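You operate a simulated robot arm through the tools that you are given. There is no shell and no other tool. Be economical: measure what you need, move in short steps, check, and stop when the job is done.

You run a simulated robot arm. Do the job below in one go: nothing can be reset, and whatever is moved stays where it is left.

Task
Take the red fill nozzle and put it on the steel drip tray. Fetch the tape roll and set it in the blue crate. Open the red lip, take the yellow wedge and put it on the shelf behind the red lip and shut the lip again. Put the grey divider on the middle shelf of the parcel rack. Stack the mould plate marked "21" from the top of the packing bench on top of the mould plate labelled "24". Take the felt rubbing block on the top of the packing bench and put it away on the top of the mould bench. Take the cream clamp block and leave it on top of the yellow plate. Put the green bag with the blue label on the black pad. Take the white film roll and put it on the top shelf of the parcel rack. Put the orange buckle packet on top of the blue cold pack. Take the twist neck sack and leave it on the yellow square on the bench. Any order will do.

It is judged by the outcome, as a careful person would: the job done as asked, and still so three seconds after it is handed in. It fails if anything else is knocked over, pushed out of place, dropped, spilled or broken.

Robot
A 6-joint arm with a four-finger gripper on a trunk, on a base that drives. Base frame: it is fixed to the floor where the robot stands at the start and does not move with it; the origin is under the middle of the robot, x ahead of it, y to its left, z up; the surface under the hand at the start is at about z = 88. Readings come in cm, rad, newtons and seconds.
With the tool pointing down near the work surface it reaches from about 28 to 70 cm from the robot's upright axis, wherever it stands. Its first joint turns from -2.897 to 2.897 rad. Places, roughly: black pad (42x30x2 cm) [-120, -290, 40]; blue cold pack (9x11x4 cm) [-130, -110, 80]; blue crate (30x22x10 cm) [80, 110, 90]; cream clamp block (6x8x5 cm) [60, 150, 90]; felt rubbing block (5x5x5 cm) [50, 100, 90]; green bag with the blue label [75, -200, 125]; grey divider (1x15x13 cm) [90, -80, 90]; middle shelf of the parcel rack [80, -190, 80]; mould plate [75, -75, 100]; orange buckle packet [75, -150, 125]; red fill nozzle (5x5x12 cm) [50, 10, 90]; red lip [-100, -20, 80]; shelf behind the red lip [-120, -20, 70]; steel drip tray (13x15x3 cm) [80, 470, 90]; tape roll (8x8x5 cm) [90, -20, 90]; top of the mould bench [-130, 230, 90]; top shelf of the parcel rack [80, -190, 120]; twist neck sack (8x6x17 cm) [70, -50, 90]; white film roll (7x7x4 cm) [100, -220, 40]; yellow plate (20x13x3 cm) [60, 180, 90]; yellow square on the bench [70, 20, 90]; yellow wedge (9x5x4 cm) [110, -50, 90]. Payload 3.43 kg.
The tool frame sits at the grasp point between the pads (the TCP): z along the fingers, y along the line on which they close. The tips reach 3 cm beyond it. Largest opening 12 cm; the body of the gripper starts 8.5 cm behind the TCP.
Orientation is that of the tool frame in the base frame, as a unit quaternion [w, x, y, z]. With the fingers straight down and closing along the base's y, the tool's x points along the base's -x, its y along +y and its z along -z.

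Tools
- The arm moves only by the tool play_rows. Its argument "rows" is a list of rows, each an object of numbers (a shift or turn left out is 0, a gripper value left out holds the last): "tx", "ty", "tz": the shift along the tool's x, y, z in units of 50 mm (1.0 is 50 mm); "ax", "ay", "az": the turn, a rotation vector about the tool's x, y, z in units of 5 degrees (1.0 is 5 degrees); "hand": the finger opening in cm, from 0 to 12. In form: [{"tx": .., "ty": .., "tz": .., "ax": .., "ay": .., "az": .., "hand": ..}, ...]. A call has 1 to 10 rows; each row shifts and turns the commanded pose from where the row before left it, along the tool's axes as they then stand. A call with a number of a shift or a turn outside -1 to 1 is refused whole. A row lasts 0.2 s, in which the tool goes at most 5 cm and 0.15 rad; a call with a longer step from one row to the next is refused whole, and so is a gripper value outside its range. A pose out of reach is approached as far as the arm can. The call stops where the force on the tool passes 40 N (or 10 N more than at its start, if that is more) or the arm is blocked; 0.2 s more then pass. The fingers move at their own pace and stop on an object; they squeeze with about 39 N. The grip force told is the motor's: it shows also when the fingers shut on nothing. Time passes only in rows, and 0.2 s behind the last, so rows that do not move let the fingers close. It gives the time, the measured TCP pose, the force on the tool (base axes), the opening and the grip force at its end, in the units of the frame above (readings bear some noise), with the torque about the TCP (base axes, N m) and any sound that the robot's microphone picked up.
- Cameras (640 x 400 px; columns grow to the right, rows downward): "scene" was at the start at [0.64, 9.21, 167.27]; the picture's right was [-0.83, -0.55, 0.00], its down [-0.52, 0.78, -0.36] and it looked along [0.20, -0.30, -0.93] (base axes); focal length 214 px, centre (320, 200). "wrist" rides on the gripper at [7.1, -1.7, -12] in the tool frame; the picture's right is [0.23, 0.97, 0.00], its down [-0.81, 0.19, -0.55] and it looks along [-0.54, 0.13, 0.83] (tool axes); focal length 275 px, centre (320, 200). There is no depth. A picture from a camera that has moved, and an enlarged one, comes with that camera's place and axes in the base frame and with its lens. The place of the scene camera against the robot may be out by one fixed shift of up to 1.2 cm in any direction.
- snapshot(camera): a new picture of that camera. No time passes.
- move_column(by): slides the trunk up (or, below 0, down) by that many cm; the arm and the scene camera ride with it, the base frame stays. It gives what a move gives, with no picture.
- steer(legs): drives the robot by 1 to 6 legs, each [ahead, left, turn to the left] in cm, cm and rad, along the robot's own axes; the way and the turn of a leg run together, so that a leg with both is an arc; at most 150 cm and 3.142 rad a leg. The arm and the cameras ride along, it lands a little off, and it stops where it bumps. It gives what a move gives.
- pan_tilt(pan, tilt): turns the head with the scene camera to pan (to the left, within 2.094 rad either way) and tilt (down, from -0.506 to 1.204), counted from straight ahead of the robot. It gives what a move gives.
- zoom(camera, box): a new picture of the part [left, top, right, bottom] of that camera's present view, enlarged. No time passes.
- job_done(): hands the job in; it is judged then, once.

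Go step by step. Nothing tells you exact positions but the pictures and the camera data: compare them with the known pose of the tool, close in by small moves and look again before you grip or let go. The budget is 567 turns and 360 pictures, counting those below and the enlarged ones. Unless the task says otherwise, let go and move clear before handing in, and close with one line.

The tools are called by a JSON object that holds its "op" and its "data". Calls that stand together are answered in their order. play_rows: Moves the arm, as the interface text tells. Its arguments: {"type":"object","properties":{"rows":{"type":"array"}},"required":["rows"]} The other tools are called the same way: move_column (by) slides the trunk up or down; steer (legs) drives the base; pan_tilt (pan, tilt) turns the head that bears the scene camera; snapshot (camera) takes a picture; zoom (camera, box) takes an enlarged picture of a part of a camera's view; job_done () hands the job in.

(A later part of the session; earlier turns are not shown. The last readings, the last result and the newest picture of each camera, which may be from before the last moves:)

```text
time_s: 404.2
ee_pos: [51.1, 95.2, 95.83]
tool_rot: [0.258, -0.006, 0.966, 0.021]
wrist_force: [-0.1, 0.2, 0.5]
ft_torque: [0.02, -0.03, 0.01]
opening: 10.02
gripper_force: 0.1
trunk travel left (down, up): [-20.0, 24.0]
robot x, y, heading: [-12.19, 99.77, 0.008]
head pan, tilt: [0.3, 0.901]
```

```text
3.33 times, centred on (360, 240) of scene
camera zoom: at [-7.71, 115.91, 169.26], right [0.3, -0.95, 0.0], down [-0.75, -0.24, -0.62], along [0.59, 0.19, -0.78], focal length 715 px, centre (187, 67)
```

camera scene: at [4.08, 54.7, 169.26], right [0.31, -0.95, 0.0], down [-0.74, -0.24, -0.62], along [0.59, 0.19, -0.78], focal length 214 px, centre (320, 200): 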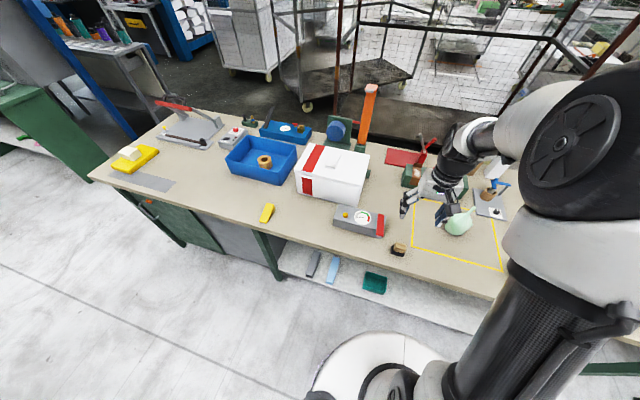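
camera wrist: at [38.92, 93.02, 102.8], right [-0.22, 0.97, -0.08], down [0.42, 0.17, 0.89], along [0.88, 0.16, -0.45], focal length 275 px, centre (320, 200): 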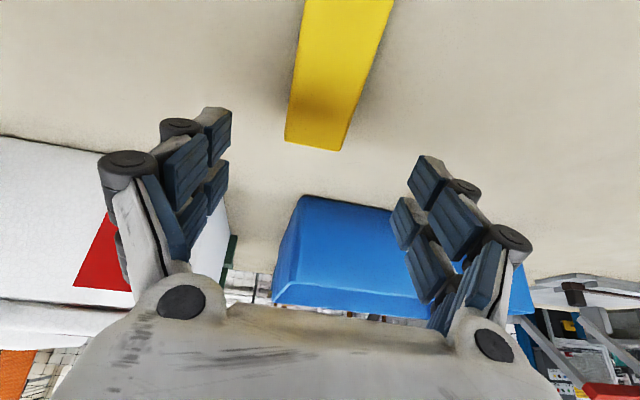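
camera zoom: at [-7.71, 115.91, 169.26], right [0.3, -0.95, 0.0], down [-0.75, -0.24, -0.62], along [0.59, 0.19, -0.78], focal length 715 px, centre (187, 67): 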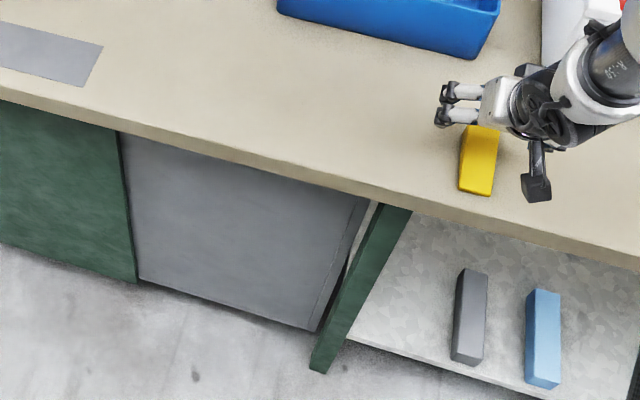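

{"op": "play_rows", "data": {"rows": [{"tx": 0.19, "tz": 0.32, "ty": -0.06}, {"tx": 0.17, "tz": 0.29}, {}, {"hand": 0}, {}, {}, {}, {}, {}]}}

{"op": "snapshot", "data": {"camera": "wrist"}}

```text
time_s: 406.2
ee_pos: [50.97, 94.88, 92.31]
tool_rot: [0.258, -0.006, 0.966, 0.02]
wrist_force: [0.1, -1.3, 1.1]
ft_torque: [-0.1, 0.02, 0.03]
opening: 3.95
gripper_force: 39.0
trunk travel left (down, up): [-20.0, 24.0]
robot x, y, heading: [-12.68, 99.88, 0.007]
head pan, tilt: [0.3, 0.901]
```

```text
194 pictures are left
camera wrist: at [38.88, 92.82, 99.25], right [-0.22, 0.97, -0.08], down [0.42, 0.17, 0.89], along [0.88, 0.16, -0.45], focal length 275 px, centre (320, 200)
```

wrist: 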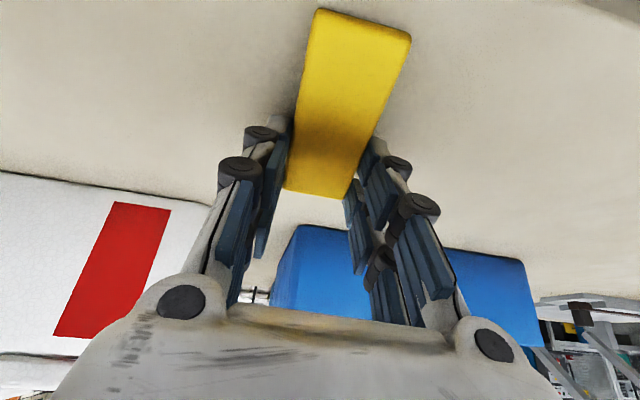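

Gripped with a 30° pitch. Lifting high, backing off the bench, and driving to the red lip.

{"op": "play_rows", "data": {"rows": [{"tx": -0.2, "tz": -0.35}, {"tx": -0.45, "tz": -0.78}, {"tx": -0.45, "tz": -0.78}, {"tx": -0.45, "tz": -0.78}, {"tx": -0.45, "tz": -0.78}, {"tx": -0.45, "tz": -0.78}, {"tx": -0.45, "tz": -0.78}, {}]}}

{"op": "steer", "data": {"legs": [[-10, 0, 0], [0, -124, 0], [0, 0, 1.57], [0, 0, 1.57]]}}

{"op": "pan_tilt", "data": {"pan": 0.2, "tilt": 0.8}}

{"op": "snapshot", "data": {"camera": "scene"}}

{"op": "snapshot", "data": {"camera": "wrist"}}

```text
time_s: 408.0
ee_pos: [51.23, 94.0, 121.47]
tool_rot: [0.257, -0.006, 0.966, 0.019]
wrist_force: [-0.3, -0.6, -0.7]
ft_torque: [-0.01, 0.0, 0.0]
opening: 3.95
gripper_force: 38.7
trunk travel left (down, up): [-20.0, 24.0]
robot x, y, heading: [-11.95, 99.69, 0.007]
head pan, tilt: [0.3, 0.901]
```

```text
time_s: 422.6
ee_pos: [-85.08, -18.79, 121.45]
tool_rot: [0.023, 0.966, 0.014, -0.257]
wrist_force: [0.4, 0.3, -0.9]
ft_torque: [0.02, 0.02, 0.0]
opening: 3.94
gripper_force: 39.2
trunk travel left (down, up): [-20.0, 24.0]
robot x, y, heading: [-21.73, -23.49, -3.117]
head pan, tilt: [0.3, 0.901]
```

```text
time_s: 423.3
ee_pos: [-84.98, -18.82, 121.48]
tool_rot: [0.021, 0.966, 0.013, -0.258]
wrist_force: [-0.1, -0.3, -1.5]
ft_torque: [-0.02, 0.05, -0.02]
opening: 3.91
gripper_force: 38.8
trunk travel left (down, up): [-20.0, 24.0]
robot x, y, heading: [-21.36, -23.6, -3.12]
head pan, tilt: [0.201, 0.799]
```

```text
193 pictures are left
camera scene: at [-27.67, -39.45, 170.04], right [-0.22, 0.98, 0.0], down [0.7, 0.16, -0.7], along [-0.68, -0.15, -0.72], focal length 214 px, centre (320, 200)
```

scene: 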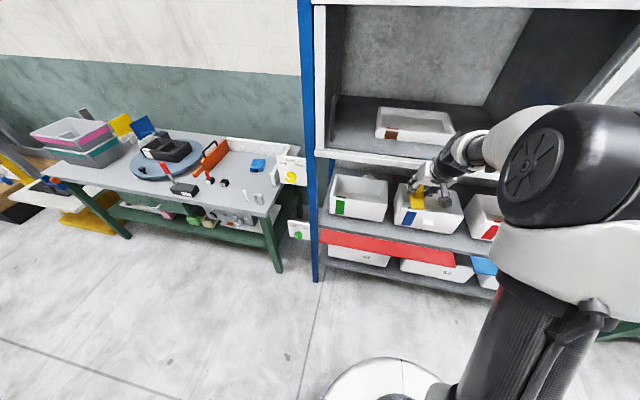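

```text
192 pictures are left
camera wrist: at [-73.02, -16.35, 128.37], right [0.24, -0.97, -0.08], down [-0.42, -0.18, 0.89], along [-0.88, -0.18, -0.45], focal length 275 px, centre (320, 200)
```

wrist: 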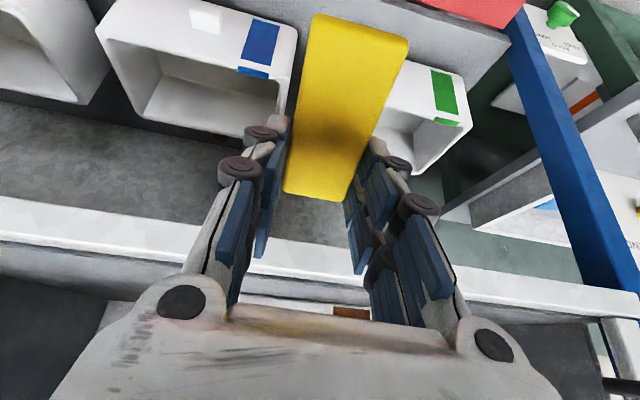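

The lip is still open. Lowering in front of the shelf to z≈92.

{"op": "play_rows", "data": {"rows": [{"tx": 0.42, "tz": 0.73}, {"tx": 0.42, "tz": 0.73}, {"tx": 0.42, "tz": 0.73}, {"tx": 0.42, "tz": 0.73}, {"tx": 0.42, "tz": 0.73}, {"tx": 0.42, "tz": 0.73}, {"tx": 0.42, "tz": 0.73}, {}]}}

{"op": "snapshot", "data": {"camera": "wrist"}}

{"op": "zoom", "data": {"camera": "scene", "box": [300, 140, 500, 300]}}

```text
time_s: 425.1
ee_pos: [-85.23, -19.95, 92.02]
tool_rot: [0.022, 0.966, 0.013, -0.257]
wrist_force: [0.0, 0.1, -1.2]
ft_torque: [-0.01, 0.04, 0.02]
opening: 3.95
gripper_force: 39.1
trunk travel left (down, up): [-20.0, 24.0]
robot x, y, heading: [-21.93, -23.48, -3.12]
head pan, tilt: [0.201, 0.799]
```

```text
191 pictures are left
camera wrist: at [-73.0, -17.46, 98.92], right [0.24, -0.97, -0.08], down [-0.42, -0.18, 0.89], along [-0.88, -0.18, -0.45], focal length 275 px, centre (320, 200)
```

wrist: 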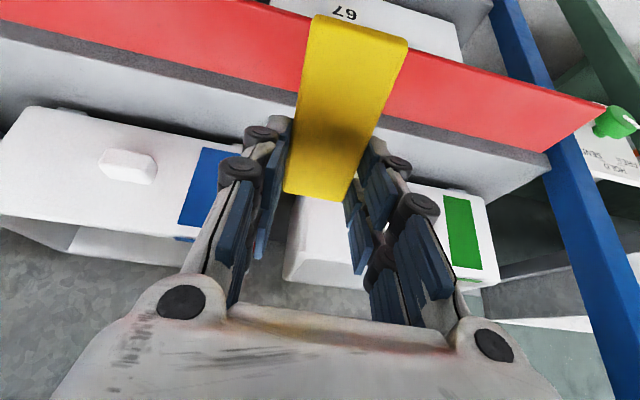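

```text
2.50 times, centred on (400, 220) of scene
camera zoom: at [-27.63, -39.44, 170.05], right [-0.22, 0.98, 0.0], down [0.7, 0.16, -0.7], along [-0.68, -0.15, -0.72], focal length 536 px, centre (120, 150)
```

zoom: 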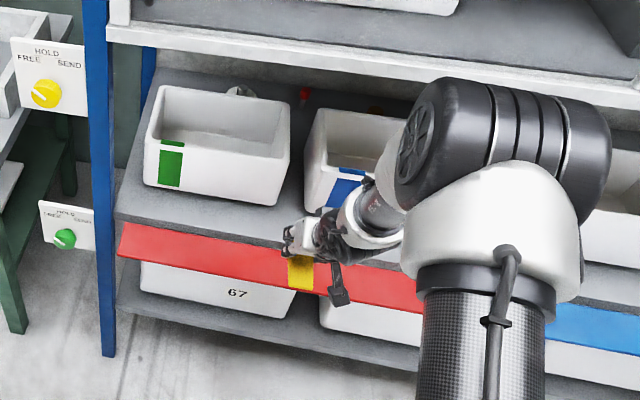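

Re-triangulating shows the shelf surface is at z≈78 with bins' fronts at x≈-105 and a 6 cm gap between two bins. I'll place the wedge lengthwise in front of that gap, then nudge it inward. Moving in at height first.

{"op": "play_rows", "data": {"rows": [{"tx": -0.69, "tz": 0.4, "ty": -0.05}, {"tx": -0.69, "tz": 0.4, "ty": -0.05}, {"tx": -0.69, "tz": 0.4, "ty": -0.05}, {}]}}

{"op": "snapshot", "data": {"camera": "wrist"}}

{"op": "zoom", "data": {"camera": "scene", "box": [340, 190, 460, 280]}}

```text
time_s: 426.1
ee_pos: [-97.13, -19.52, 92.03]
tool_rot: [0.022, 0.966, 0.014, -0.258]
wrist_force: [0.1, -0.3, -1.7]
ft_torque: [-0.03, 0.01, -0.03]
opening: 3.92
gripper_force: 38.7
trunk travel left (down, up): [-20.0, 24.0]
robot x, y, heading: [-21.76, -23.52, -3.117]
head pan, tilt: [0.201, 0.799]
```

```text
189 pictures are left
camera wrist: at [-84.93, -17.17, 98.93], right [0.23, -0.97, -0.08], down [-0.42, -0.17, 0.89], along [-0.88, -0.18, -0.45], focal length 275 px, centre (320, 200)
```

wrist: 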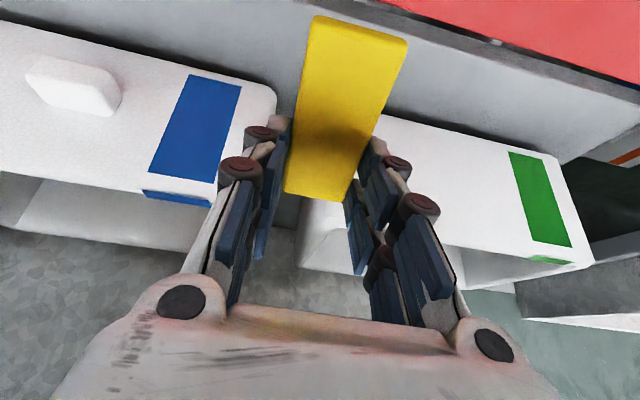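

```text
4.44 times, centred on (400, 235) of scene
camera zoom: at [-27.61, -39.43, 170.05], right [-0.22, 0.98, 0.0], down [0.7, 0.16, -0.7], along [-0.68, -0.15, -0.72], focal length 953 px, centre (-36, 44)
```

zoom: 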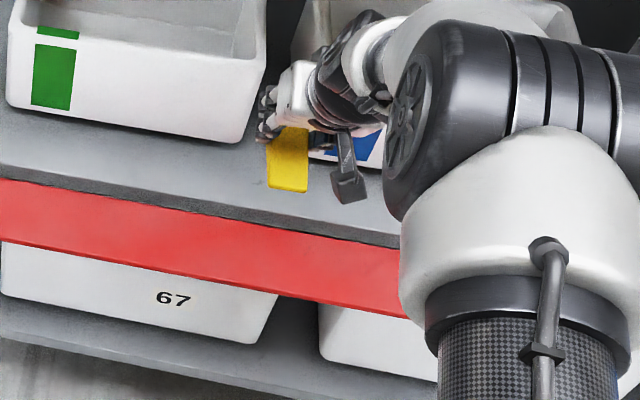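

Gap between bins spans y -16.2…-22.2, centred at -19.2. Moving in 4.4 cm and lowering to touch the shelf.

{"op": "play_rows", "data": {"rows": [{"tx": -0.76, "tz": 0.44, "ty": -0.05}, {"tx": 0.3, "tz": 0.52}, {"tx": 0.3, "tz": 0.52}, {"tx": 0.2, "tz": 0.35}, {}]}}

{"op": "snapshot", "data": {"camera": "wrist"}}

{"op": "zoom", "data": {"camera": "scene", "box": [340, 190, 460, 280]}}

```text
time_s: 427.3
ee_pos: [-101.04, -19.7, 84.11]
tool_rot: [0.021, 0.966, 0.012, -0.257]
wrist_force: [0.1, -0.3, -1.0]
ft_torque: [-0.01, 0.02, -0.04]
opening: 3.95
gripper_force: 39.5
out of reach, approached as far as the arm can: row 4
trunk travel left (down, up): [-20.0, 24.0]
robot x, y, heading: [-21.46, -23.48, -3.123]
head pan, tilt: [0.201, 0.799]
```

```text
187 pictures are left
camera wrist: at [-88.94, -17.34, 90.97], right [0.24, -0.97, -0.08], down [-0.42, -0.18, 0.89], along [-0.88, -0.18, -0.45], focal length 275 px, centre (320, 200)
```

wrist: 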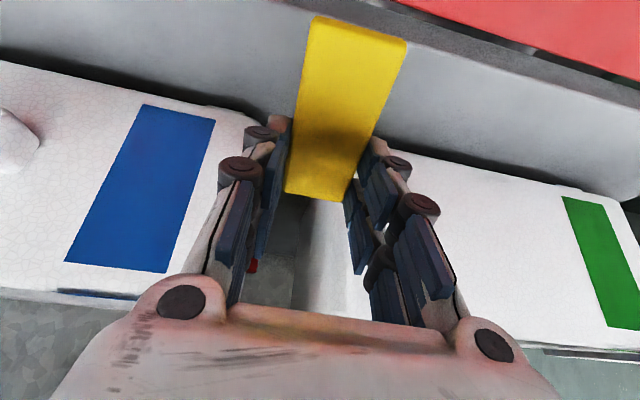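

```text
4.44 times, centred on (400, 235) of scene
camera zoom: at [-27.69, -39.44, 170.05], right [-0.22, 0.98, 0.0], down [0.7, 0.16, -0.7], along [-0.68, -0.15, -0.72], focal length 953 px, centre (-36, 44)
```

zoom: 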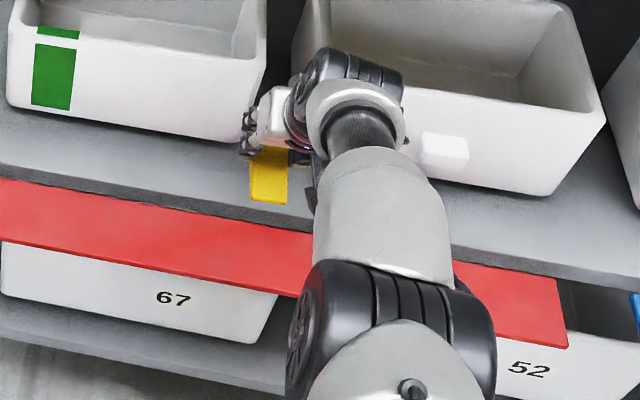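

I'm at the reach limit here, so I'll shift 0.5 cm sideways and lower with the trunk instead.

{"op": "play_rows", "data": {"rows": [{"ty": -0.1}, {}]}}

{"op": "move_column", "data": {"by": -1.2}}

```text
time_s: 427.9
ee_pos: [-100.94, -19.2, 84.13]
tool_rot: [0.022, 0.966, 0.014, -0.258]
wrist_force: [0.2, 0.1, -0.4]
ft_torque: [0.0, -0.02, -0.01]
opening: 3.95
gripper_force: 38.7
trunk travel left (down, up): [-20.0, 24.0]
robot x, y, heading: [-21.61, -23.62, -3.123]
head pan, tilt: [0.201, 0.799]
```

```text
time_s: 428.5
ee_pos: [-101.02, -19.18, 82.91]
tool_rot: [0.021, 0.966, 0.014, -0.259]
wrist_force: [-0.5, 0.5, -0.1]
ft_torque: [-0.03, -0.02, -0.03]
opening: 3.9
gripper_force: 39.1
trunk travel left (down, up): [-18.8, 25.2]
robot x, y, heading: [-21.74, -23.61, -3.12]
head pan, tilt: [0.201, 0.799]
```

{"op": "move_column", "data": {"by": -0.5}}

{"op": "move_column", "data": {"by": -0.4}}

```text
time_s: 429.0
ee_pos: [-101.02, -19.34, 82.34]
tool_rot: [0.021, 0.966, 0.013, -0.257]
wrist_force: [0.5, -0.2, -0.7]
ft_torque: [0.0, 0.01, 0.0]
opening: 3.92
gripper_force: 38.8
trunk travel left (down, up): [-18.3, 25.7]
robot x, y, heading: [-21.87, -23.49, -3.121]
head pan, tilt: [0.201, 0.799]
```

```text
time_s: 429.6
ee_pos: [-101.06, -19.26, 81.98]
tool_rot: [0.022, 0.966, 0.014, -0.258]
wrist_force: [0.3, -0.2, -0.3]
ft_torque: [0.01, -0.02, -0.04]
opening: 3.96
gripper_force: 39.4
trunk travel left (down, up): [-17.9, 26.1]
robot x, y, heading: [-21.61, -23.72, -3.12]
head pan, tilt: [0.201, 0.799]
```

{"op": "move_column", "data": {"by": -0.4}}

{"op": "move_column", "data": {"by": -0.4}}

{"op": "zoom", "data": {"camera": "scene", "box": [350, 200, 430, 260]}}

```text
time_s: 430.1
ee_pos: [-101.15, -19.31, 81.71]
tool_rot: [0.022, 0.966, 0.013, -0.257]
wrist_force: [0.4, 0.4, -1.4]
ft_torque: [0.0, 0.01, -0.01]
opening: 3.92
gripper_force: 39.0
trunk travel left (down, up): [-17.5, 26.5]
robot x, y, heading: [-21.73, -23.4, -3.123]
head pan, tilt: [0.201, 0.799]
```

```text
time_s: 430.6
ee_pos: [-101.04, -19.3, 81.26]
tool_rot: [0.022, 0.966, 0.013, -0.257]
wrist_force: [-0.5, 0.0, -0.7]
ft_torque: [-0.01, -0.02, -0.04]
opening: 3.91
gripper_force: 39.0
trunk travel left (down, up): [-17.1, 26.9]
robot x, y, heading: [-21.5, -23.69, -3.12]
head pan, tilt: [0.201, 0.799]
```

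```text
6.67 times, centred on (390, 230) of scene
camera zoom: at [-27.66, -39.44, 167.14], right [-0.22, 0.98, 0.0], down [0.7, 0.16, -0.7], along [-0.68, -0.15, -0.72], focal length 1430 px, centre (-147, 0)
```

zoom: 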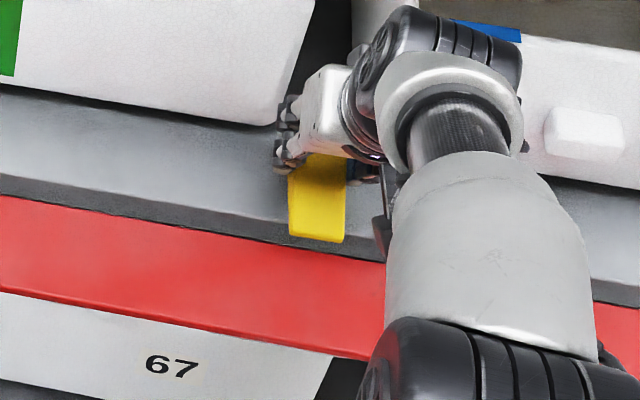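

{"op": "move_column", "data": {"by": -0.5}}

{"op": "move_column", "data": {"by": -0.5}}

{"op": "move_column", "data": {"by": -0.5}}

```text
time_s: 431.2
ee_pos: [-101.03, -19.19, 80.7]
tool_rot: [0.022, 0.966, 0.014, -0.258]
wrist_force: [-0.5, 0.4, -1.4]
ft_torque: [0.01, 0.0, 0.04]
opening: 3.92
gripper_force: 38.7
trunk travel left (down, up): [-16.6, 27.4]
robot x, y, heading: [-21.24, -23.6, -3.12]
head pan, tilt: [0.201, 0.799]
```

```text
time_s: 431.7
ee_pos: [-100.97, -19.26, 80.06]
tool_rot: [0.022, 0.966, 0.013, -0.258]
wrist_force: [0.0, -0.1, -0.8]
ft_torque: [0.04, 0.03, -0.04]
opening: 3.92
gripper_force: 39.6
trunk travel left (down, up): [-16.1, 27.9]
robot x, y, heading: [-21.48, -23.46, -3.121]
head pan, tilt: [0.201, 0.799]
```

```text
time_s: 432.2
ee_pos: [-100.93, -19.22, 79.73]
tool_rot: [0.023, 0.966, 0.015, -0.258]
wrist_force: [0.0, 0.3, 0.0]
ft_torque: [0.02, 0.04, 0.01]
opening: 3.93
gripper_force: 39.1
trunk travel left (down, up): [-15.6, 28.4]
robot x, y, heading: [-21.47, -23.65, -3.12]
head pan, tilt: [0.201, 0.799]
```

Still no contact; checking visually.

{"op": "snapshot", "data": {"camera": "wrist"}}

{"op": "zoom", "data": {"camera": "scene", "box": [350, 200, 430, 260]}}

```text
184 pictures are left
camera wrist: at [-88.9, -16.82, 86.57], right [0.24, -0.97, -0.08], down [-0.42, -0.18, 0.89], along [-0.88, -0.18, -0.45], focal length 275 px, centre (320, 200)
```

wrist: 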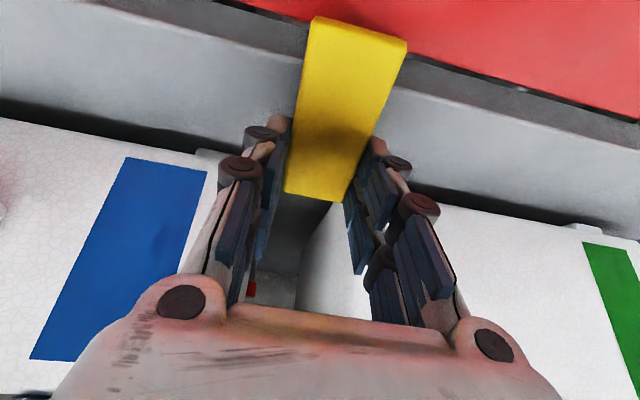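

```text
6.67 times, centred on (390, 230) of scene
camera zoom: at [-27.66, -39.44, 165.64], right [-0.22, 0.98, 0.0], down [0.7, 0.16, -0.7], along [-0.68, -0.15, -0.72], focal length 1430 px, centre (-147, 0)
```

zoom: 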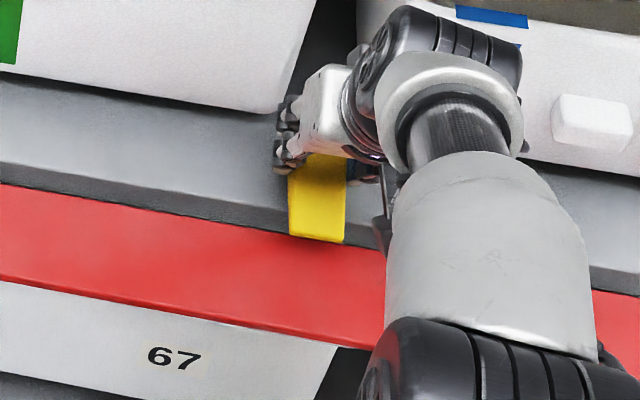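

Triangulating the bin label puts the shelf near z≈75–76, so contact should be close. Lowering in finer steps.

{"op": "move_column", "data": {"by": -0.4}}

{"op": "move_column", "data": {"by": -0.4}}

{"op": "move_column", "data": {"by": -0.4}}

```text
time_s: 432.8
ee_pos: [-100.98, -19.21, 79.2]
tool_rot: [0.021, 0.966, 0.013, -0.258]
wrist_force: [-0.4, 0.8, -0.5]
ft_torque: [0.0, -0.01, -0.03]
opening: 3.93
gripper_force: 39.4
trunk travel left (down, up): [-15.2, 28.8]
robot x, y, heading: [-21.49, -23.65, -3.124]
head pan, tilt: [0.201, 0.799]
```

```text
time_s: 433.3
ee_pos: [-100.95, -19.22, 78.92]
tool_rot: [0.022, 0.966, 0.014, -0.258]
wrist_force: [1.0, 0.3, -1.7]
ft_torque: [0.03, 0.03, 0.01]
opening: 3.89
gripper_force: 39.0
trunk travel left (down, up): [-14.8, 29.2]
robot x, y, heading: [-21.96, -23.69, -3.12]
head pan, tilt: [0.201, 0.799]
```

```text
time_s: 433.8
ee_pos: [-101.04, -19.34, 78.53]
tool_rot: [0.022, 0.966, 0.014, -0.258]
wrist_force: [-0.1, 0.2, -0.3]
ft_torque: [0.03, -0.01, -0.02]
opening: 3.95
gripper_force: 39.1
trunk travel left (down, up): [-14.4, 29.6]
robot x, y, heading: [-21.55, -23.52, -3.121]
head pan, tilt: [0.201, 0.799]
```

{"op": "move_column", "data": {"by": -0.5}}

{"op": "move_column", "data": {"by": -0.5}}

{"op": "move_column", "data": {"by": -0.5}}

{"op": "snapshot", "data": {"camera": "wrist"}}

```text
time_s: 434.4
ee_pos: [-101.14, -19.24, 78.45]
tool_rot: [0.021, 0.965, 0.014, -0.26]
wrist_force: [6.7, -0.1, 19.4]
ft_torque: [0.38, -0.76, -0.12]
opening: 3.94
gripper_force: 39.1
trunk travel left (down, up): [-13.9, 30.1]
robot x, y, heading: [-22.02, -23.62, -3.12]
head pan, tilt: [0.201, 0.799]
```

```text
time_s: 434.9
ee_pos: [-101.05, -19.24, 78.21]
tool_rot: [0.021, 0.964, 0.014, -0.263]
wrist_force: [7.0, -1.4, 33.5]
ft_torque: [0.38, -0.15, 0.09]
opening: 3.97
gripper_force: 38.8
trunk travel left (down, up): [-13.4, 30.6]
robot x, y, heading: [-21.48, -23.42, -3.121]
head pan, tilt: [0.201, 0.799]
```

```text
time_s: 435.4
ee_pos: [-101.22, -19.31, 78.12]
tool_rot: [0.022, 0.964, 0.015, -0.265]
wrist_force: [8.5, -3.4, 39.3]
ft_torque: [0.17, 0.48, 0.02]
opening: 3.94
gripper_force: 39.4
trunk travel left (down, up): [-12.9, 31.1]
robot x, y, heading: [-21.78, -23.58, -3.117]
head pan, tilt: [0.201, 0.799]
```

```text
182 pictures are left
camera wrist: at [-88.98, -16.85, 84.71], right [0.23, -0.97, -0.09], down [-0.41, -0.18, 0.9], along [-0.88, -0.17, -0.43], focal length 275 px, centre (320, 200)
```

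wrist: 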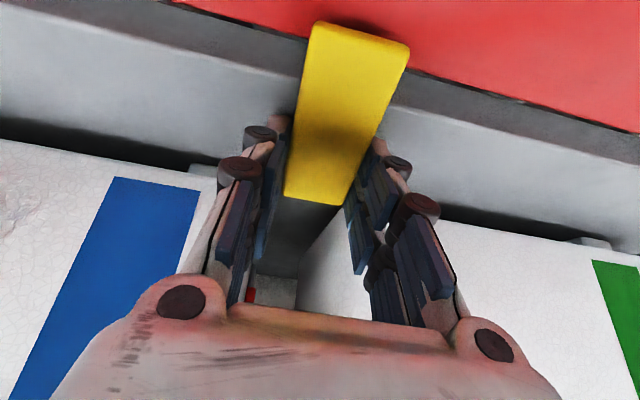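

Contact with the shelf at TCP z≈78.4. Relieving the pressure, then releasing.

{"op": "move_column", "data": {"by": 1.1}}

{"op": "play_rows", "data": {"rows": [{"hand": 6}, {}, {}, {}]}}

{"op": "snapshot", "data": {"camera": "wrist"}}

```text
time_s: 436.0
ee_pos: [-100.98, -19.13, 78.23]
tool_rot: [0.022, 0.966, 0.014, -0.257]
wrist_force: [-5.1, -0.4, 12.5]
ft_torque: [0.16, 0.61, 0.08]
opening: 3.92
gripper_force: 38.5
trunk travel left (down, up): [-14.0, 30.0]
robot x, y, heading: [-21.71, -23.39, -3.12]
head pan, tilt: [0.201, 0.799]
```

```text
time_s: 437.0
ee_pos: [-100.98, -19.25, 78.04]
tool_rot: [0.021, 0.966, 0.013, -0.258]
wrist_force: [-1.3, 1.9, 0.3]
ft_torque: [0.02, -0.01, 0.01]
opening: 6.0
gripper_force: 0.1
trunk travel left (down, up): [-14.0, 30.0]
robot x, y, heading: [-21.88, -23.65, -3.125]
head pan, tilt: [0.201, 0.799]
```

```text
181 pictures are left
camera wrist: at [-88.89, -16.82, 84.95], right [0.24, -0.97, -0.08], down [-0.42, -0.18, 0.89], along [-0.88, -0.18, -0.45], focal length 275 px, centre (320, 200)
```

wrist: 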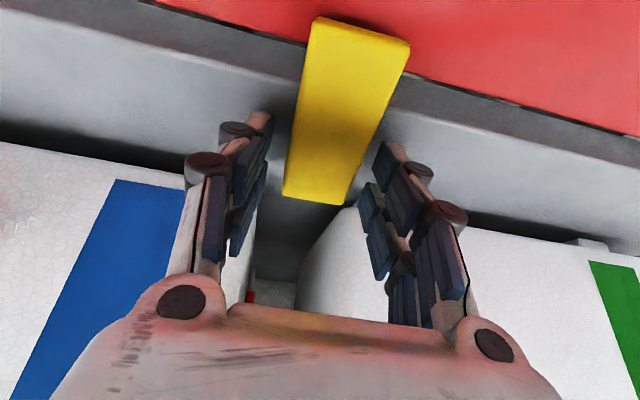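

Wedge rests on the shelf. Raising the hand straight up with the trunk and checking.

{"op": "move_column", "data": {"by": 8}}

{"op": "play_rows", "data": {"rows": [{"tx": 0.69, "tz": -0.4, "hand": 0}, {"tx": 0.69, "tz": -0.4}, {"tx": 0.69, "tz": -0.4}, {}, {}]}}

{"op": "snapshot", "data": {"camera": "wrist"}}

{"op": "zoom", "data": {"camera": "scene", "box": [340, 180, 440, 260]}}

```text
time_s: 438.2
ee_pos: [-101.08, -19.27, 86.04]
tool_rot: [0.022, 0.966, 0.014, -0.257]
wrist_force: [-0.3, -0.5, -0.4]
ft_torque: [0.01, 0.02, -0.02]
opening: 6.0
gripper_force: 0.0
trunk travel left (down, up): [-22.0, 22.0]
robot x, y, heading: [-21.88, -23.25, -3.12]
head pan, tilt: [0.201, 0.799]
```

```text
time_s: 439.4
ee_pos: [-89.08, -18.78, 86.13]
tool_rot: [0.022, 0.966, 0.014, -0.257]
wrist_force: [-0.5, 0.7, 0.0]
ft_torque: [-0.01, 0.0, -0.02]
opening: 0.02
gripper_force: 30.1
trunk travel left (down, up): [-22.0, 22.0]
robot x, y, heading: [-21.66, -23.68, -3.117]
head pan, tilt: [0.201, 0.799]
```

```text
180 pictures are left
camera wrist: at [-76.99, -16.36, 92.97], right [0.24, -0.97, -0.08], down [-0.42, -0.18, 0.89], along [-0.88, -0.18, -0.45], focal length 275 px, centre (320, 200)
```

wrist: 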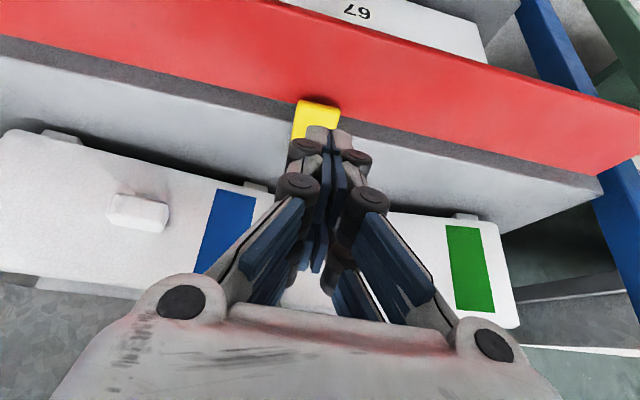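

```text
5.00 times, centred on (390, 220) of scene
camera zoom: at [-27.64, -39.45, 172.05], right [-0.22, 0.98, 0.0], down [0.7, 0.16, -0.7], along [-0.68, -0.15, -0.72], focal length 1072 px, centre (-30, 100)
```

zoom: 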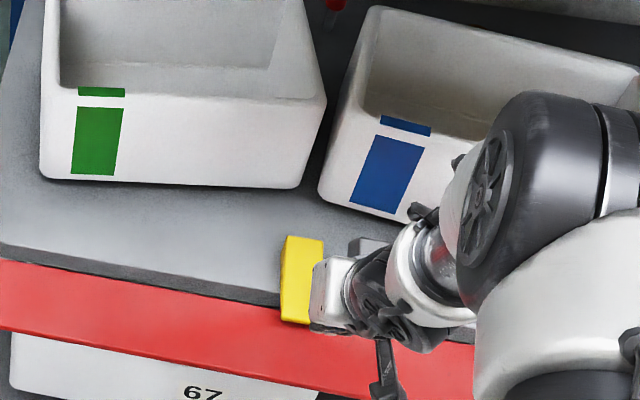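

Clear view: the wedge lies on the shelf with its thin end overhanging the lip a little, and the bins are well behind it (x≈-113). I'll nudge it inward ~5 cm by pushing on the slope with the closed fingertips.

{"op": "steer", "data": {"legs": [[6, 0, 0]]}}

{"op": "play_rows", "data": {"rows": [{"tx": 0.3, "tz": 0.52, "ty": 0.06}, {"tx": 0.25, "tz": 0.44}, {"tx": 0.1, "tz": 0.17}, {}]}}

{"op": "zoom", "data": {"camera": "scene", "box": [340, 180, 440, 280]}}

{"op": "snapshot", "data": {"camera": "wrist"}}

```text
time_s: 440.4
ee_pos: [-95.21, -18.82, 86.01]
tool_rot: [0.022, 0.966, 0.012, -0.257]
wrist_force: [-0.1, 0.5, 0.4]
ft_torque: [-0.06, -0.01, 0.0]
opening: 0.0
gripper_force: 34.0
trunk travel left (down, up): [-22.0, 22.0]
robot x, y, heading: [-28.05, -23.73, -3.119]
head pan, tilt: [0.201, 0.799]
```

```text
time_s: 441.4
ee_pos: [-95.08, -19.38, 79.51]
tool_rot: [0.022, 0.966, 0.013, -0.258]
wrist_force: [-0.1, -0.1, 0.4]
ft_torque: [0.0, 0.04, -0.02]
opening: 0.0
gripper_force: 33.8
trunk travel left (down, up): [-22.0, 22.0]
robot x, y, heading: [-27.71, -23.46, -3.12]
head pan, tilt: [0.201, 0.799]
```

```text
4.00 times, centred on (390, 230) of scene
camera zoom: at [-33.64, -39.57, 172.05], right [-0.22, 0.98, 0.0], down [0.7, 0.16, -0.7], along [-0.68, -0.15, -0.72], focal length 858 px, centre (40, 80)
```

zoom: 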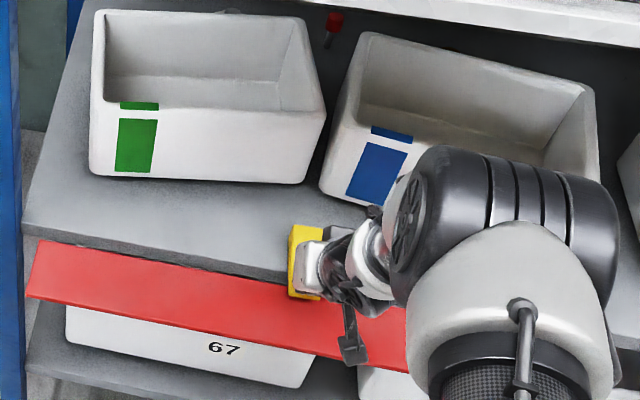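

```text
177 pictures are left
camera wrist: at [-83.0, -16.99, 86.42], right [0.24, -0.97, -0.08], down [-0.42, -0.18, 0.89], along [-0.88, -0.18, -0.45], focal length 275 px, centre (320, 200)
```

wrist: 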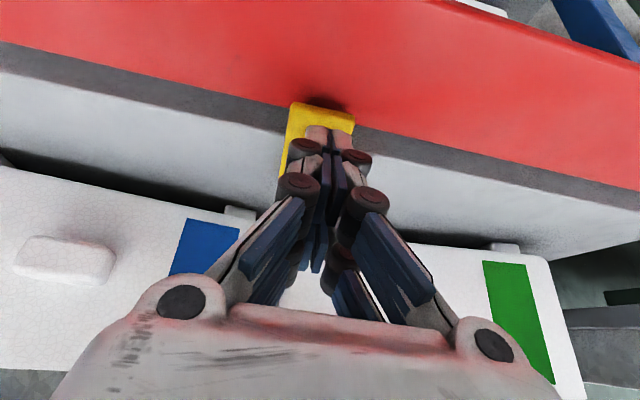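

Lowering to touch the slope, then pushing inward.

{"op": "play_rows", "data": {"rows": [{"tx": 0.08, "tz": 0.13}, {"tx": 0.05, "tz": 0.09}, {}]}}

{"op": "play_rows", "data": {"rows": [{"tx": -0.13, "tz": 0.075}, {"tx": -0.13, "tz": 0.075}, {"tx": -0.13, "tz": 0.075}, {"tx": -0.13, "tz": 0.075}, {}]}}

{"op": "zoom", "data": {"camera": "scene", "box": [340, 180, 440, 280]}}

```text
time_s: 442.2
ee_pos: [-95.29, -19.27, 78.28]
tool_rot: [0.022, 0.966, 0.013, -0.258]
wrist_force: [-0.6, -0.3, 0.5]
ft_torque: [0.03, 0.01, 0.01]
opening: 0.01
gripper_force: 33.3
trunk travel left (down, up): [-22.0, 22.0]
robot x, y, heading: [-27.48, -23.77, -3.121]
head pan, tilt: [0.201, 0.799]
```

```text
time_s: 443.4
ee_pos: [-97.98, -19.57, 78.37]
tool_rot: [0.022, 0.966, 0.013, -0.258]
wrist_force: [5.8, -0.3, 7.0]
ft_torque: [0.02, -0.3, -0.02]
opening: 0.62
gripper_force: 33.4
trunk travel left (down, up): [-22.0, 22.0]
robot x, y, heading: [-27.81, -23.62, -3.12]
head pan, tilt: [0.201, 0.799]
```

```text
4.00 times, centred on (390, 230) of scene
camera zoom: at [-33.49, -39.57, 172.06], right [-0.22, 0.98, 0.0], down [0.7, 0.16, -0.7], along [-0.68, -0.15, -0.72], focal length 858 px, centre (40, 80)
```

zoom: 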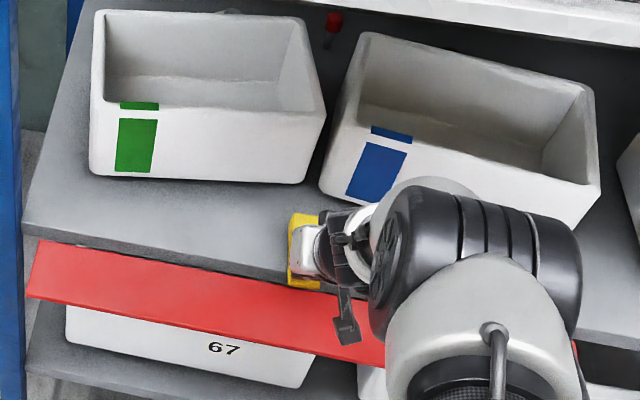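

{"op": "play_rows", "data": {"rows": [{"tx": -0.13, "tz": 0.075}, {"tx": -0.13, "tz": 0.075}, {"tx": -0.13, "tz": 0.075}, {"tx": -0.13, "tz": 0.075}, {"tx": -0.13, "tz": 0.075}, {"tx": -0.13, "tz": 0.075}, {}]}}

{"op": "zoom", "data": {"camera": "scene", "box": [340, 180, 440, 280]}}

{"op": "snapshot", "data": {"camera": "wrist"}}

```text
time_s: 445.0
ee_pos: [-102.5, -19.72, 78.49]
tool_rot: [0.021, 0.966, 0.013, -0.259]
wrist_force: [16.8, -1.1, 24.3]
ft_torque: [-0.03, -0.72, 0.0]
opening: 0.59
gripper_force: 33.7
trunk travel left (down, up): [-22.0, 22.0]
robot x, y, heading: [-27.28, -23.78, -3.12]
head pan, tilt: [0.201, 0.799]
```

```text
4.00 times, centred on (390, 230) of scene
camera zoom: at [-33.16, -39.59, 172.07], right [-0.22, 0.98, 0.0], down [0.7, 0.16, -0.7], along [-0.68, -0.15, -0.71], focal length 858 px, centre (40, 80)
```

zoom: 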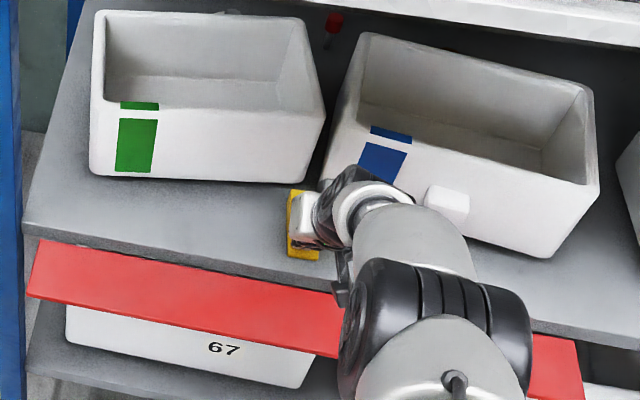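

```text
174 pictures are left
camera wrist: at [-90.3, -17.32, 85.33], right [0.23, -0.97, -0.08], down [-0.42, -0.18, 0.89], along [-0.88, -0.18, -0.45], focal length 275 px, centre (320, 200)
```

wrist: 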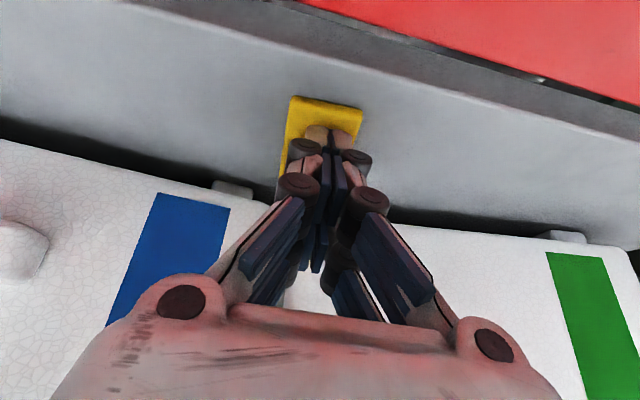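

The wedge is fully on the shelf now, behind the lip line. Backing off and raising the hand.

{"op": "play_rows", "data": {"rows": [{"tx": 0.13, "tz": -0.075}, {"tx": -0.2, "tz": -0.35}, {"tx": -0.4, "tz": -0.7}, {"tx": -0.2, "tz": -0.35}, {"tx": 0.69, "tz": -0.4}, {"tx": 0.69, "tz": -0.4}, {"tx": 0.69, "tz": -0.4}, {"tx": 0.69, "tz": -0.4}, {}]}}

{"op": "snapshot", "data": {"camera": "wrist"}}

{"op": "zoom", "data": {"camera": "scene", "box": [310, 170, 470, 290]}}

```text
time_s: 447.0
ee_pos: [-85.95, -18.85, 86.37]
tool_rot: [0.022, 0.966, 0.013, -0.258]
wrist_force: [0.3, -0.1, 0.5]
ft_torque: [-0.01, 0.02, 0.03]
opening: 0.0
gripper_force: 33.5
trunk travel left (down, up): [-22.0, 22.0]
robot x, y, heading: [-27.66, -23.92, -3.126]
head pan, tilt: [0.201, 0.799]
```

```text
173 pictures are left
camera wrist: at [-73.79, -16.49, 93.28], right [0.23, -0.97, -0.08], down [-0.42, -0.18, 0.89], along [-0.88, -0.17, -0.45], focal length 275 px, centre (320, 200)
```

wrist: 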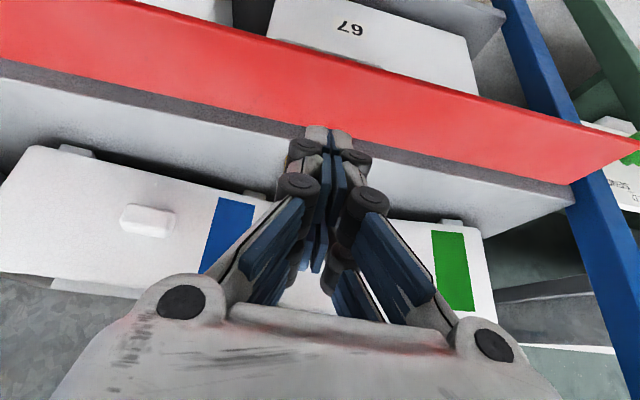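

```text
3.33 times, centred on (390, 230) of scene
camera zoom: at [-33.69, -39.59, 172.04], right [-0.22, 0.98, 0.0], down [0.7, 0.16, -0.7], along [-0.68, -0.15, -0.72], focal length 715 px, centre (87, 100)
```

zoom: 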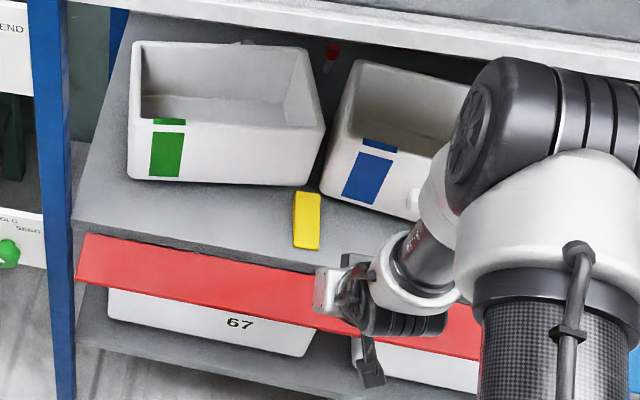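

Wedge is nicely on the shelf. Now the lip must be shut; I need to know exactly how it hangs, so I'll back up and look from lower and farther.

{"op": "steer", "data": {"legs": [[-22, 0, 0]]}}

{"op": "play_rows", "data": {"rows": [{"ay": -1}, {"ay": -1}, {"ay": -1}, {"tx": 0.5, "tz": 0.5}, {"tx": 0.5, "tz": 0.5}, {"tx": 0.5, "tz": 0.5}, {}]}}

{"op": "snapshot", "data": {"camera": "wrist"}}

{"op": "pan_tilt", "data": {"pan": 0.1, "tilt": 0.7}}

{"op": "snapshot", "data": {"camera": "scene"}}

```text
time_s: 448.7
ee_pos: [-63.95, -18.53, 86.36]
tool_rot: [0.022, 0.966, 0.013, -0.257]
wrist_force: [-0.8, 0.3, 0.0]
ft_torque: [0.01, -0.01, -0.02]
opening: 0.0
gripper_force: 33.8
trunk travel left (down, up): [-22.0, 22.0]
robot x, y, heading: [-5.55, -23.54, -3.117]
head pan, tilt: [0.201, 0.799]
```

```text
time_s: 450.3
ee_pos: [-69.56, -18.45, 76.23]
tool_rot: [0.03, 0.924, 0.009, -0.38]
wrist_force: [0.4, -0.1, 0.1]
ft_torque: [0.01, 0.0, 0.02]
opening: 0.01
gripper_force: 33.2
out of reach, approached as far as the arm can: row 1, 2, 3, 4, 5, 6
trunk travel left (down, up): [-22.0, 22.0]
robot x, y, heading: [-5.43, -23.25, -3.118]
head pan, tilt: [0.201, 0.799]
```

```text
171 pictures are left
camera wrist: at [-56.16, -16.15, 79.83], right [0.2, -0.97, -0.11], down [-0.18, -0.15, 0.97], along [-0.96, -0.18, -0.21], focal length 275 px, centre (320, 200)
```

wrist: 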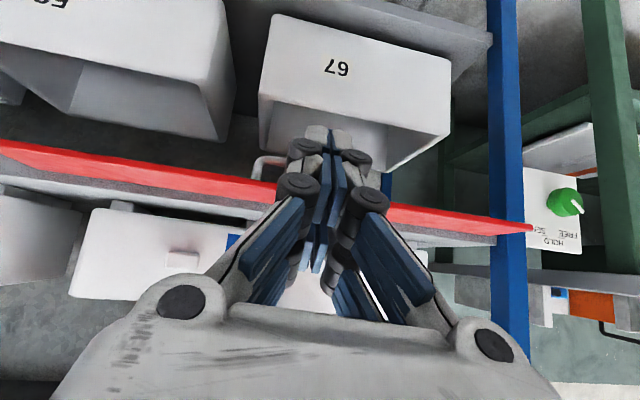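

```text
time_s: 450.9
ee_pos: [-69.53, -18.64, 76.32]
tool_rot: [0.03, 0.924, 0.009, -0.381]
wrist_force: [-0.8, 0.0, -0.7]
ft_torque: [0.01, 0.0, -0.02]
opening: 0.0
gripper_force: 33.0
trunk travel left (down, up): [-22.0, 22.0]
robot x, y, heading: [-5.51, -23.27, -3.12]
head pan, tilt: [0.099, 0.7]
```

```text
170 pictures are left
camera scene: at [-12.39, -38.35, 172.87], right [-0.12, 0.99, 0.0], down [0.64, 0.08, -0.76], along [-0.76, -0.09, -0.64], focal length 214 px, centre (320, 200)
```

scene: 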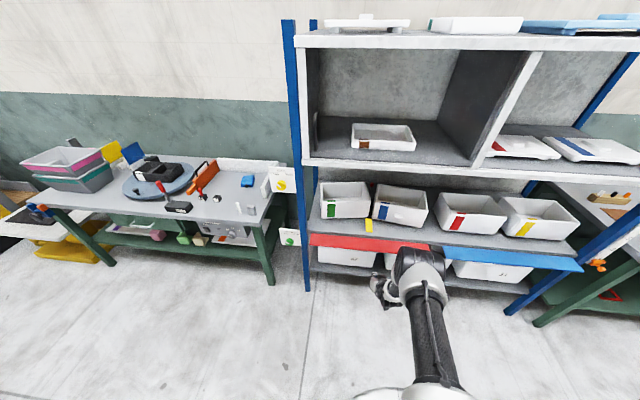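

From this low view the lip lies nearly horizontal (free edge about x=-88.6, z≈72.7), with the handle underneath. I'll go under it beside the handle (y≈-10) and swing it up. First positioning lower and sideways.

{"op": "play_rows", "data": {"rows": [{"ty": -0.86}, {"ty": -0.86}, {"tx": 0.4, "tz": 0.4}, {"tx": 0.4, "tz": 0.4}, {"tx": 0.1, "tz": 0.1}, {}]}}

{"op": "snapshot", "data": {"camera": "wrist"}}

```text
time_s: 452.3
ee_pos: [-69.85, -10.33, 69.52]
tool_rot: [0.024, 0.924, 0.011, -0.381]
wrist_force: [0.0, -0.8, -0.4]
ft_torque: [0.03, -0.02, 0.03]
opening: 0.01
gripper_force: 33.4
trunk travel left (down, up): [-22.0, 22.0]
robot x, y, heading: [-5.67, -22.98, -3.12]
head pan, tilt: [0.099, 0.7]
```

```text
169 pictures are left
camera wrist: at [-56.42, -7.89, 73.05], right [0.2, -0.97, -0.13], down [-0.18, -0.16, 0.97], along [-0.96, -0.17, -0.21], focal length 275 px, centre (320, 200)
```

wrist: 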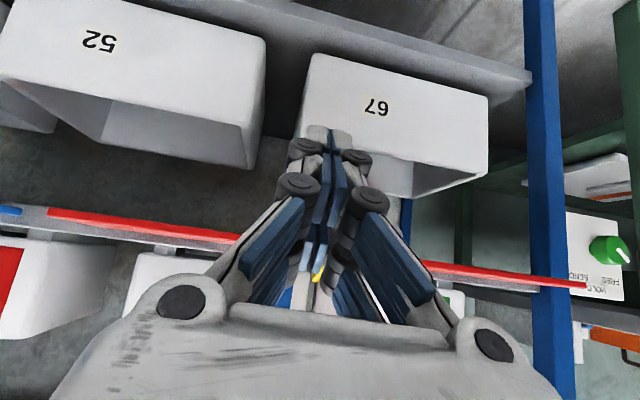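

The lip is horizontal at z≈71.3. Driving in so the fingertips go just under it.

{"op": "steer", "data": {"legs": [[17, 0, -0.015]]}}

{"op": "snapshot", "data": {"camera": "wrist"}}

{"op": "zoom", "data": {"camera": "scene", "box": [290, 160, 490, 320]}}

```text
time_s: 453.8
ee_pos: [-86.88, -9.51, 69.49]
tool_rot: [0.02, 0.924, 0.004, -0.381]
wrist_force: [-0.1, -0.1, 0.0]
ft_torque: [-0.01, -0.01, 0.01]
opening: 0.01
gripper_force: 33.6
trunk travel left (down, up): [-22.0, 22.0]
robot x, y, heading: [-22.54, -23.5, -3.127]
head pan, tilt: [0.099, 0.7]
```

```text
168 pictures are left
camera wrist: at [-73.27, -7.41, 73.01], right [0.19, -0.97, -0.13], down [-0.18, -0.16, 0.97], along [-0.97, -0.16, -0.21], focal length 275 px, centre (320, 200)
```

wrist: 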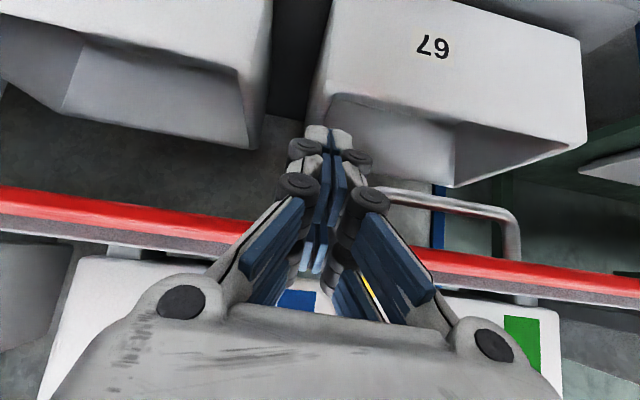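

```text
2.50 times, centred on (390, 240) of scene
camera zoom: at [-29.8, -38.52, 172.86], right [-0.11, 0.99, 0.0], down [0.64, 0.07, -0.76], along [-0.76, -0.08, -0.64], focal length 536 px, centre (145, 100)
```

zoom: 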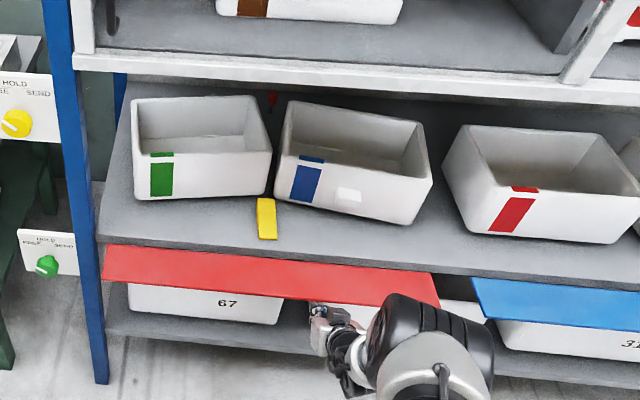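

Fingertips are under the lip, left of the handle. Swinging it up along its arc, first part.

{"op": "play_rows", "data": {"rows": [{"tx": -0.155, "tz": -0.155}, {"tx": -0.155, "tz": -0.155}, {"tx": -0.17, "tz": -0.12}, {"tx": -0.17, "tz": -0.12}, {"tx": -0.17, "tz": -0.12}, {"tx": -0.17, "tz": -0.12}, {}]}}

{"op": "snapshot", "data": {"camera": "wrist"}}

{"op": "zoom", "data": {"camera": "scene", "box": [290, 160, 490, 320]}}

```text
time_s: 455.4
ee_pos: [-87.59, -9.43, 75.95]
tool_rot: [0.022, 0.924, 0.004, -0.382]
wrist_force: [0.6, -0.8, -0.9]
ft_torque: [0.03, -0.02, 0.02]
opening: 0.01
gripper_force: 33.5
trunk travel left (down, up): [-22.0, 22.0]
robot x, y, heading: [-22.72, -23.55, -3.138]
head pan, tilt: [0.099, 0.7]
```

```text
166 pictures are left
camera wrist: at [-74.01, -7.2, 79.43], right [0.19, -0.97, -0.13], down [-0.18, -0.16, 0.97], along [-0.97, -0.16, -0.21], focal length 275 px, centre (320, 200)
```

wrist: 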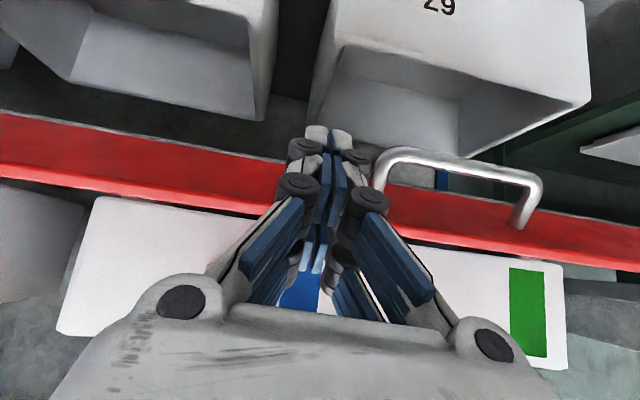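

```text
2.50 times, centred on (390, 240) of scene
camera zoom: at [-29.66, -38.52, 172.87], right [-0.11, 0.99, 0.0], down [0.64, 0.07, -0.76], along [-0.76, -0.08, -0.64], focal length 536 px, centre (145, 100)
```

zoom: 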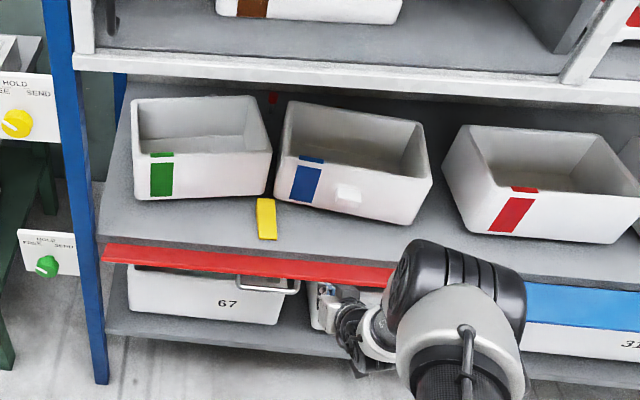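

It's swinging up. Continuing along the arc to closed.

{"op": "play_rows", "data": {"rows": [{"tx": -0.2, "tz": -0.02}, {"tx": -0.2, "tz": -0.02}, {"tx": -0.2, "tz": -0.02}, {"tx": -0.2, "tz": -0.02}, {"tx": -0.19, "tz": 0.085}, {"tx": -0.19, "tz": 0.085}, {}]}}

{"op": "zoom", "data": {"camera": "scene", "box": [290, 160, 490, 320]}}

{"op": "snapshot", "data": {"camera": "wrist"}}

```text
time_s: 457.0
ee_pos: [-91.98, -9.26, 79.64]
tool_rot: [0.021, 0.924, 0.004, -0.382]
wrist_force: [0.0, 0.2, 0.4]
ft_torque: [-0.01, -0.01, 0.0]
opening: 0.0
gripper_force: 33.3
trunk travel left (down, up): [-22.0, 22.0]
robot x, y, heading: [-22.8, -23.46, -3.132]
head pan, tilt: [0.099, 0.7]
```

```text
2.50 times, centred on (390, 240) of scene
camera zoom: at [-29.66, -38.52, 172.87], right [-0.11, 0.99, 0.0], down [0.64, 0.07, -0.77], along [-0.76, -0.08, -0.64], focal length 536 px, centre (145, 100)
```

zoom: 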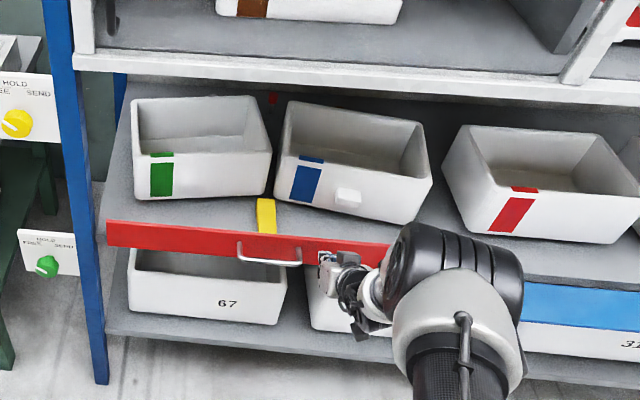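

```text
163 pictures are left
camera wrist: at [-78.43, -7.15, 83.17], right [0.19, -0.97, -0.13], down [-0.18, -0.16, 0.97], along [-0.97, -0.16, -0.21], focal length 275 px, centre (320, 200)
```

wrist: 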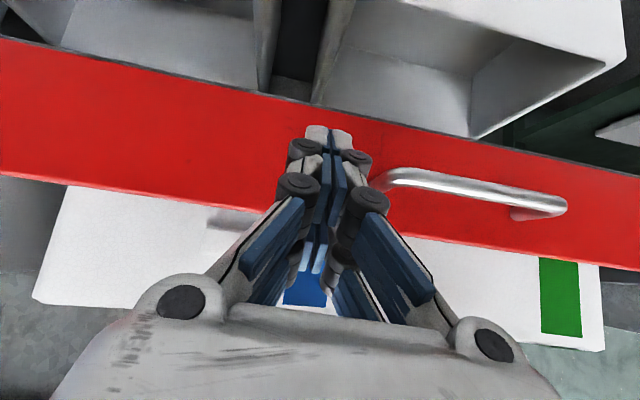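

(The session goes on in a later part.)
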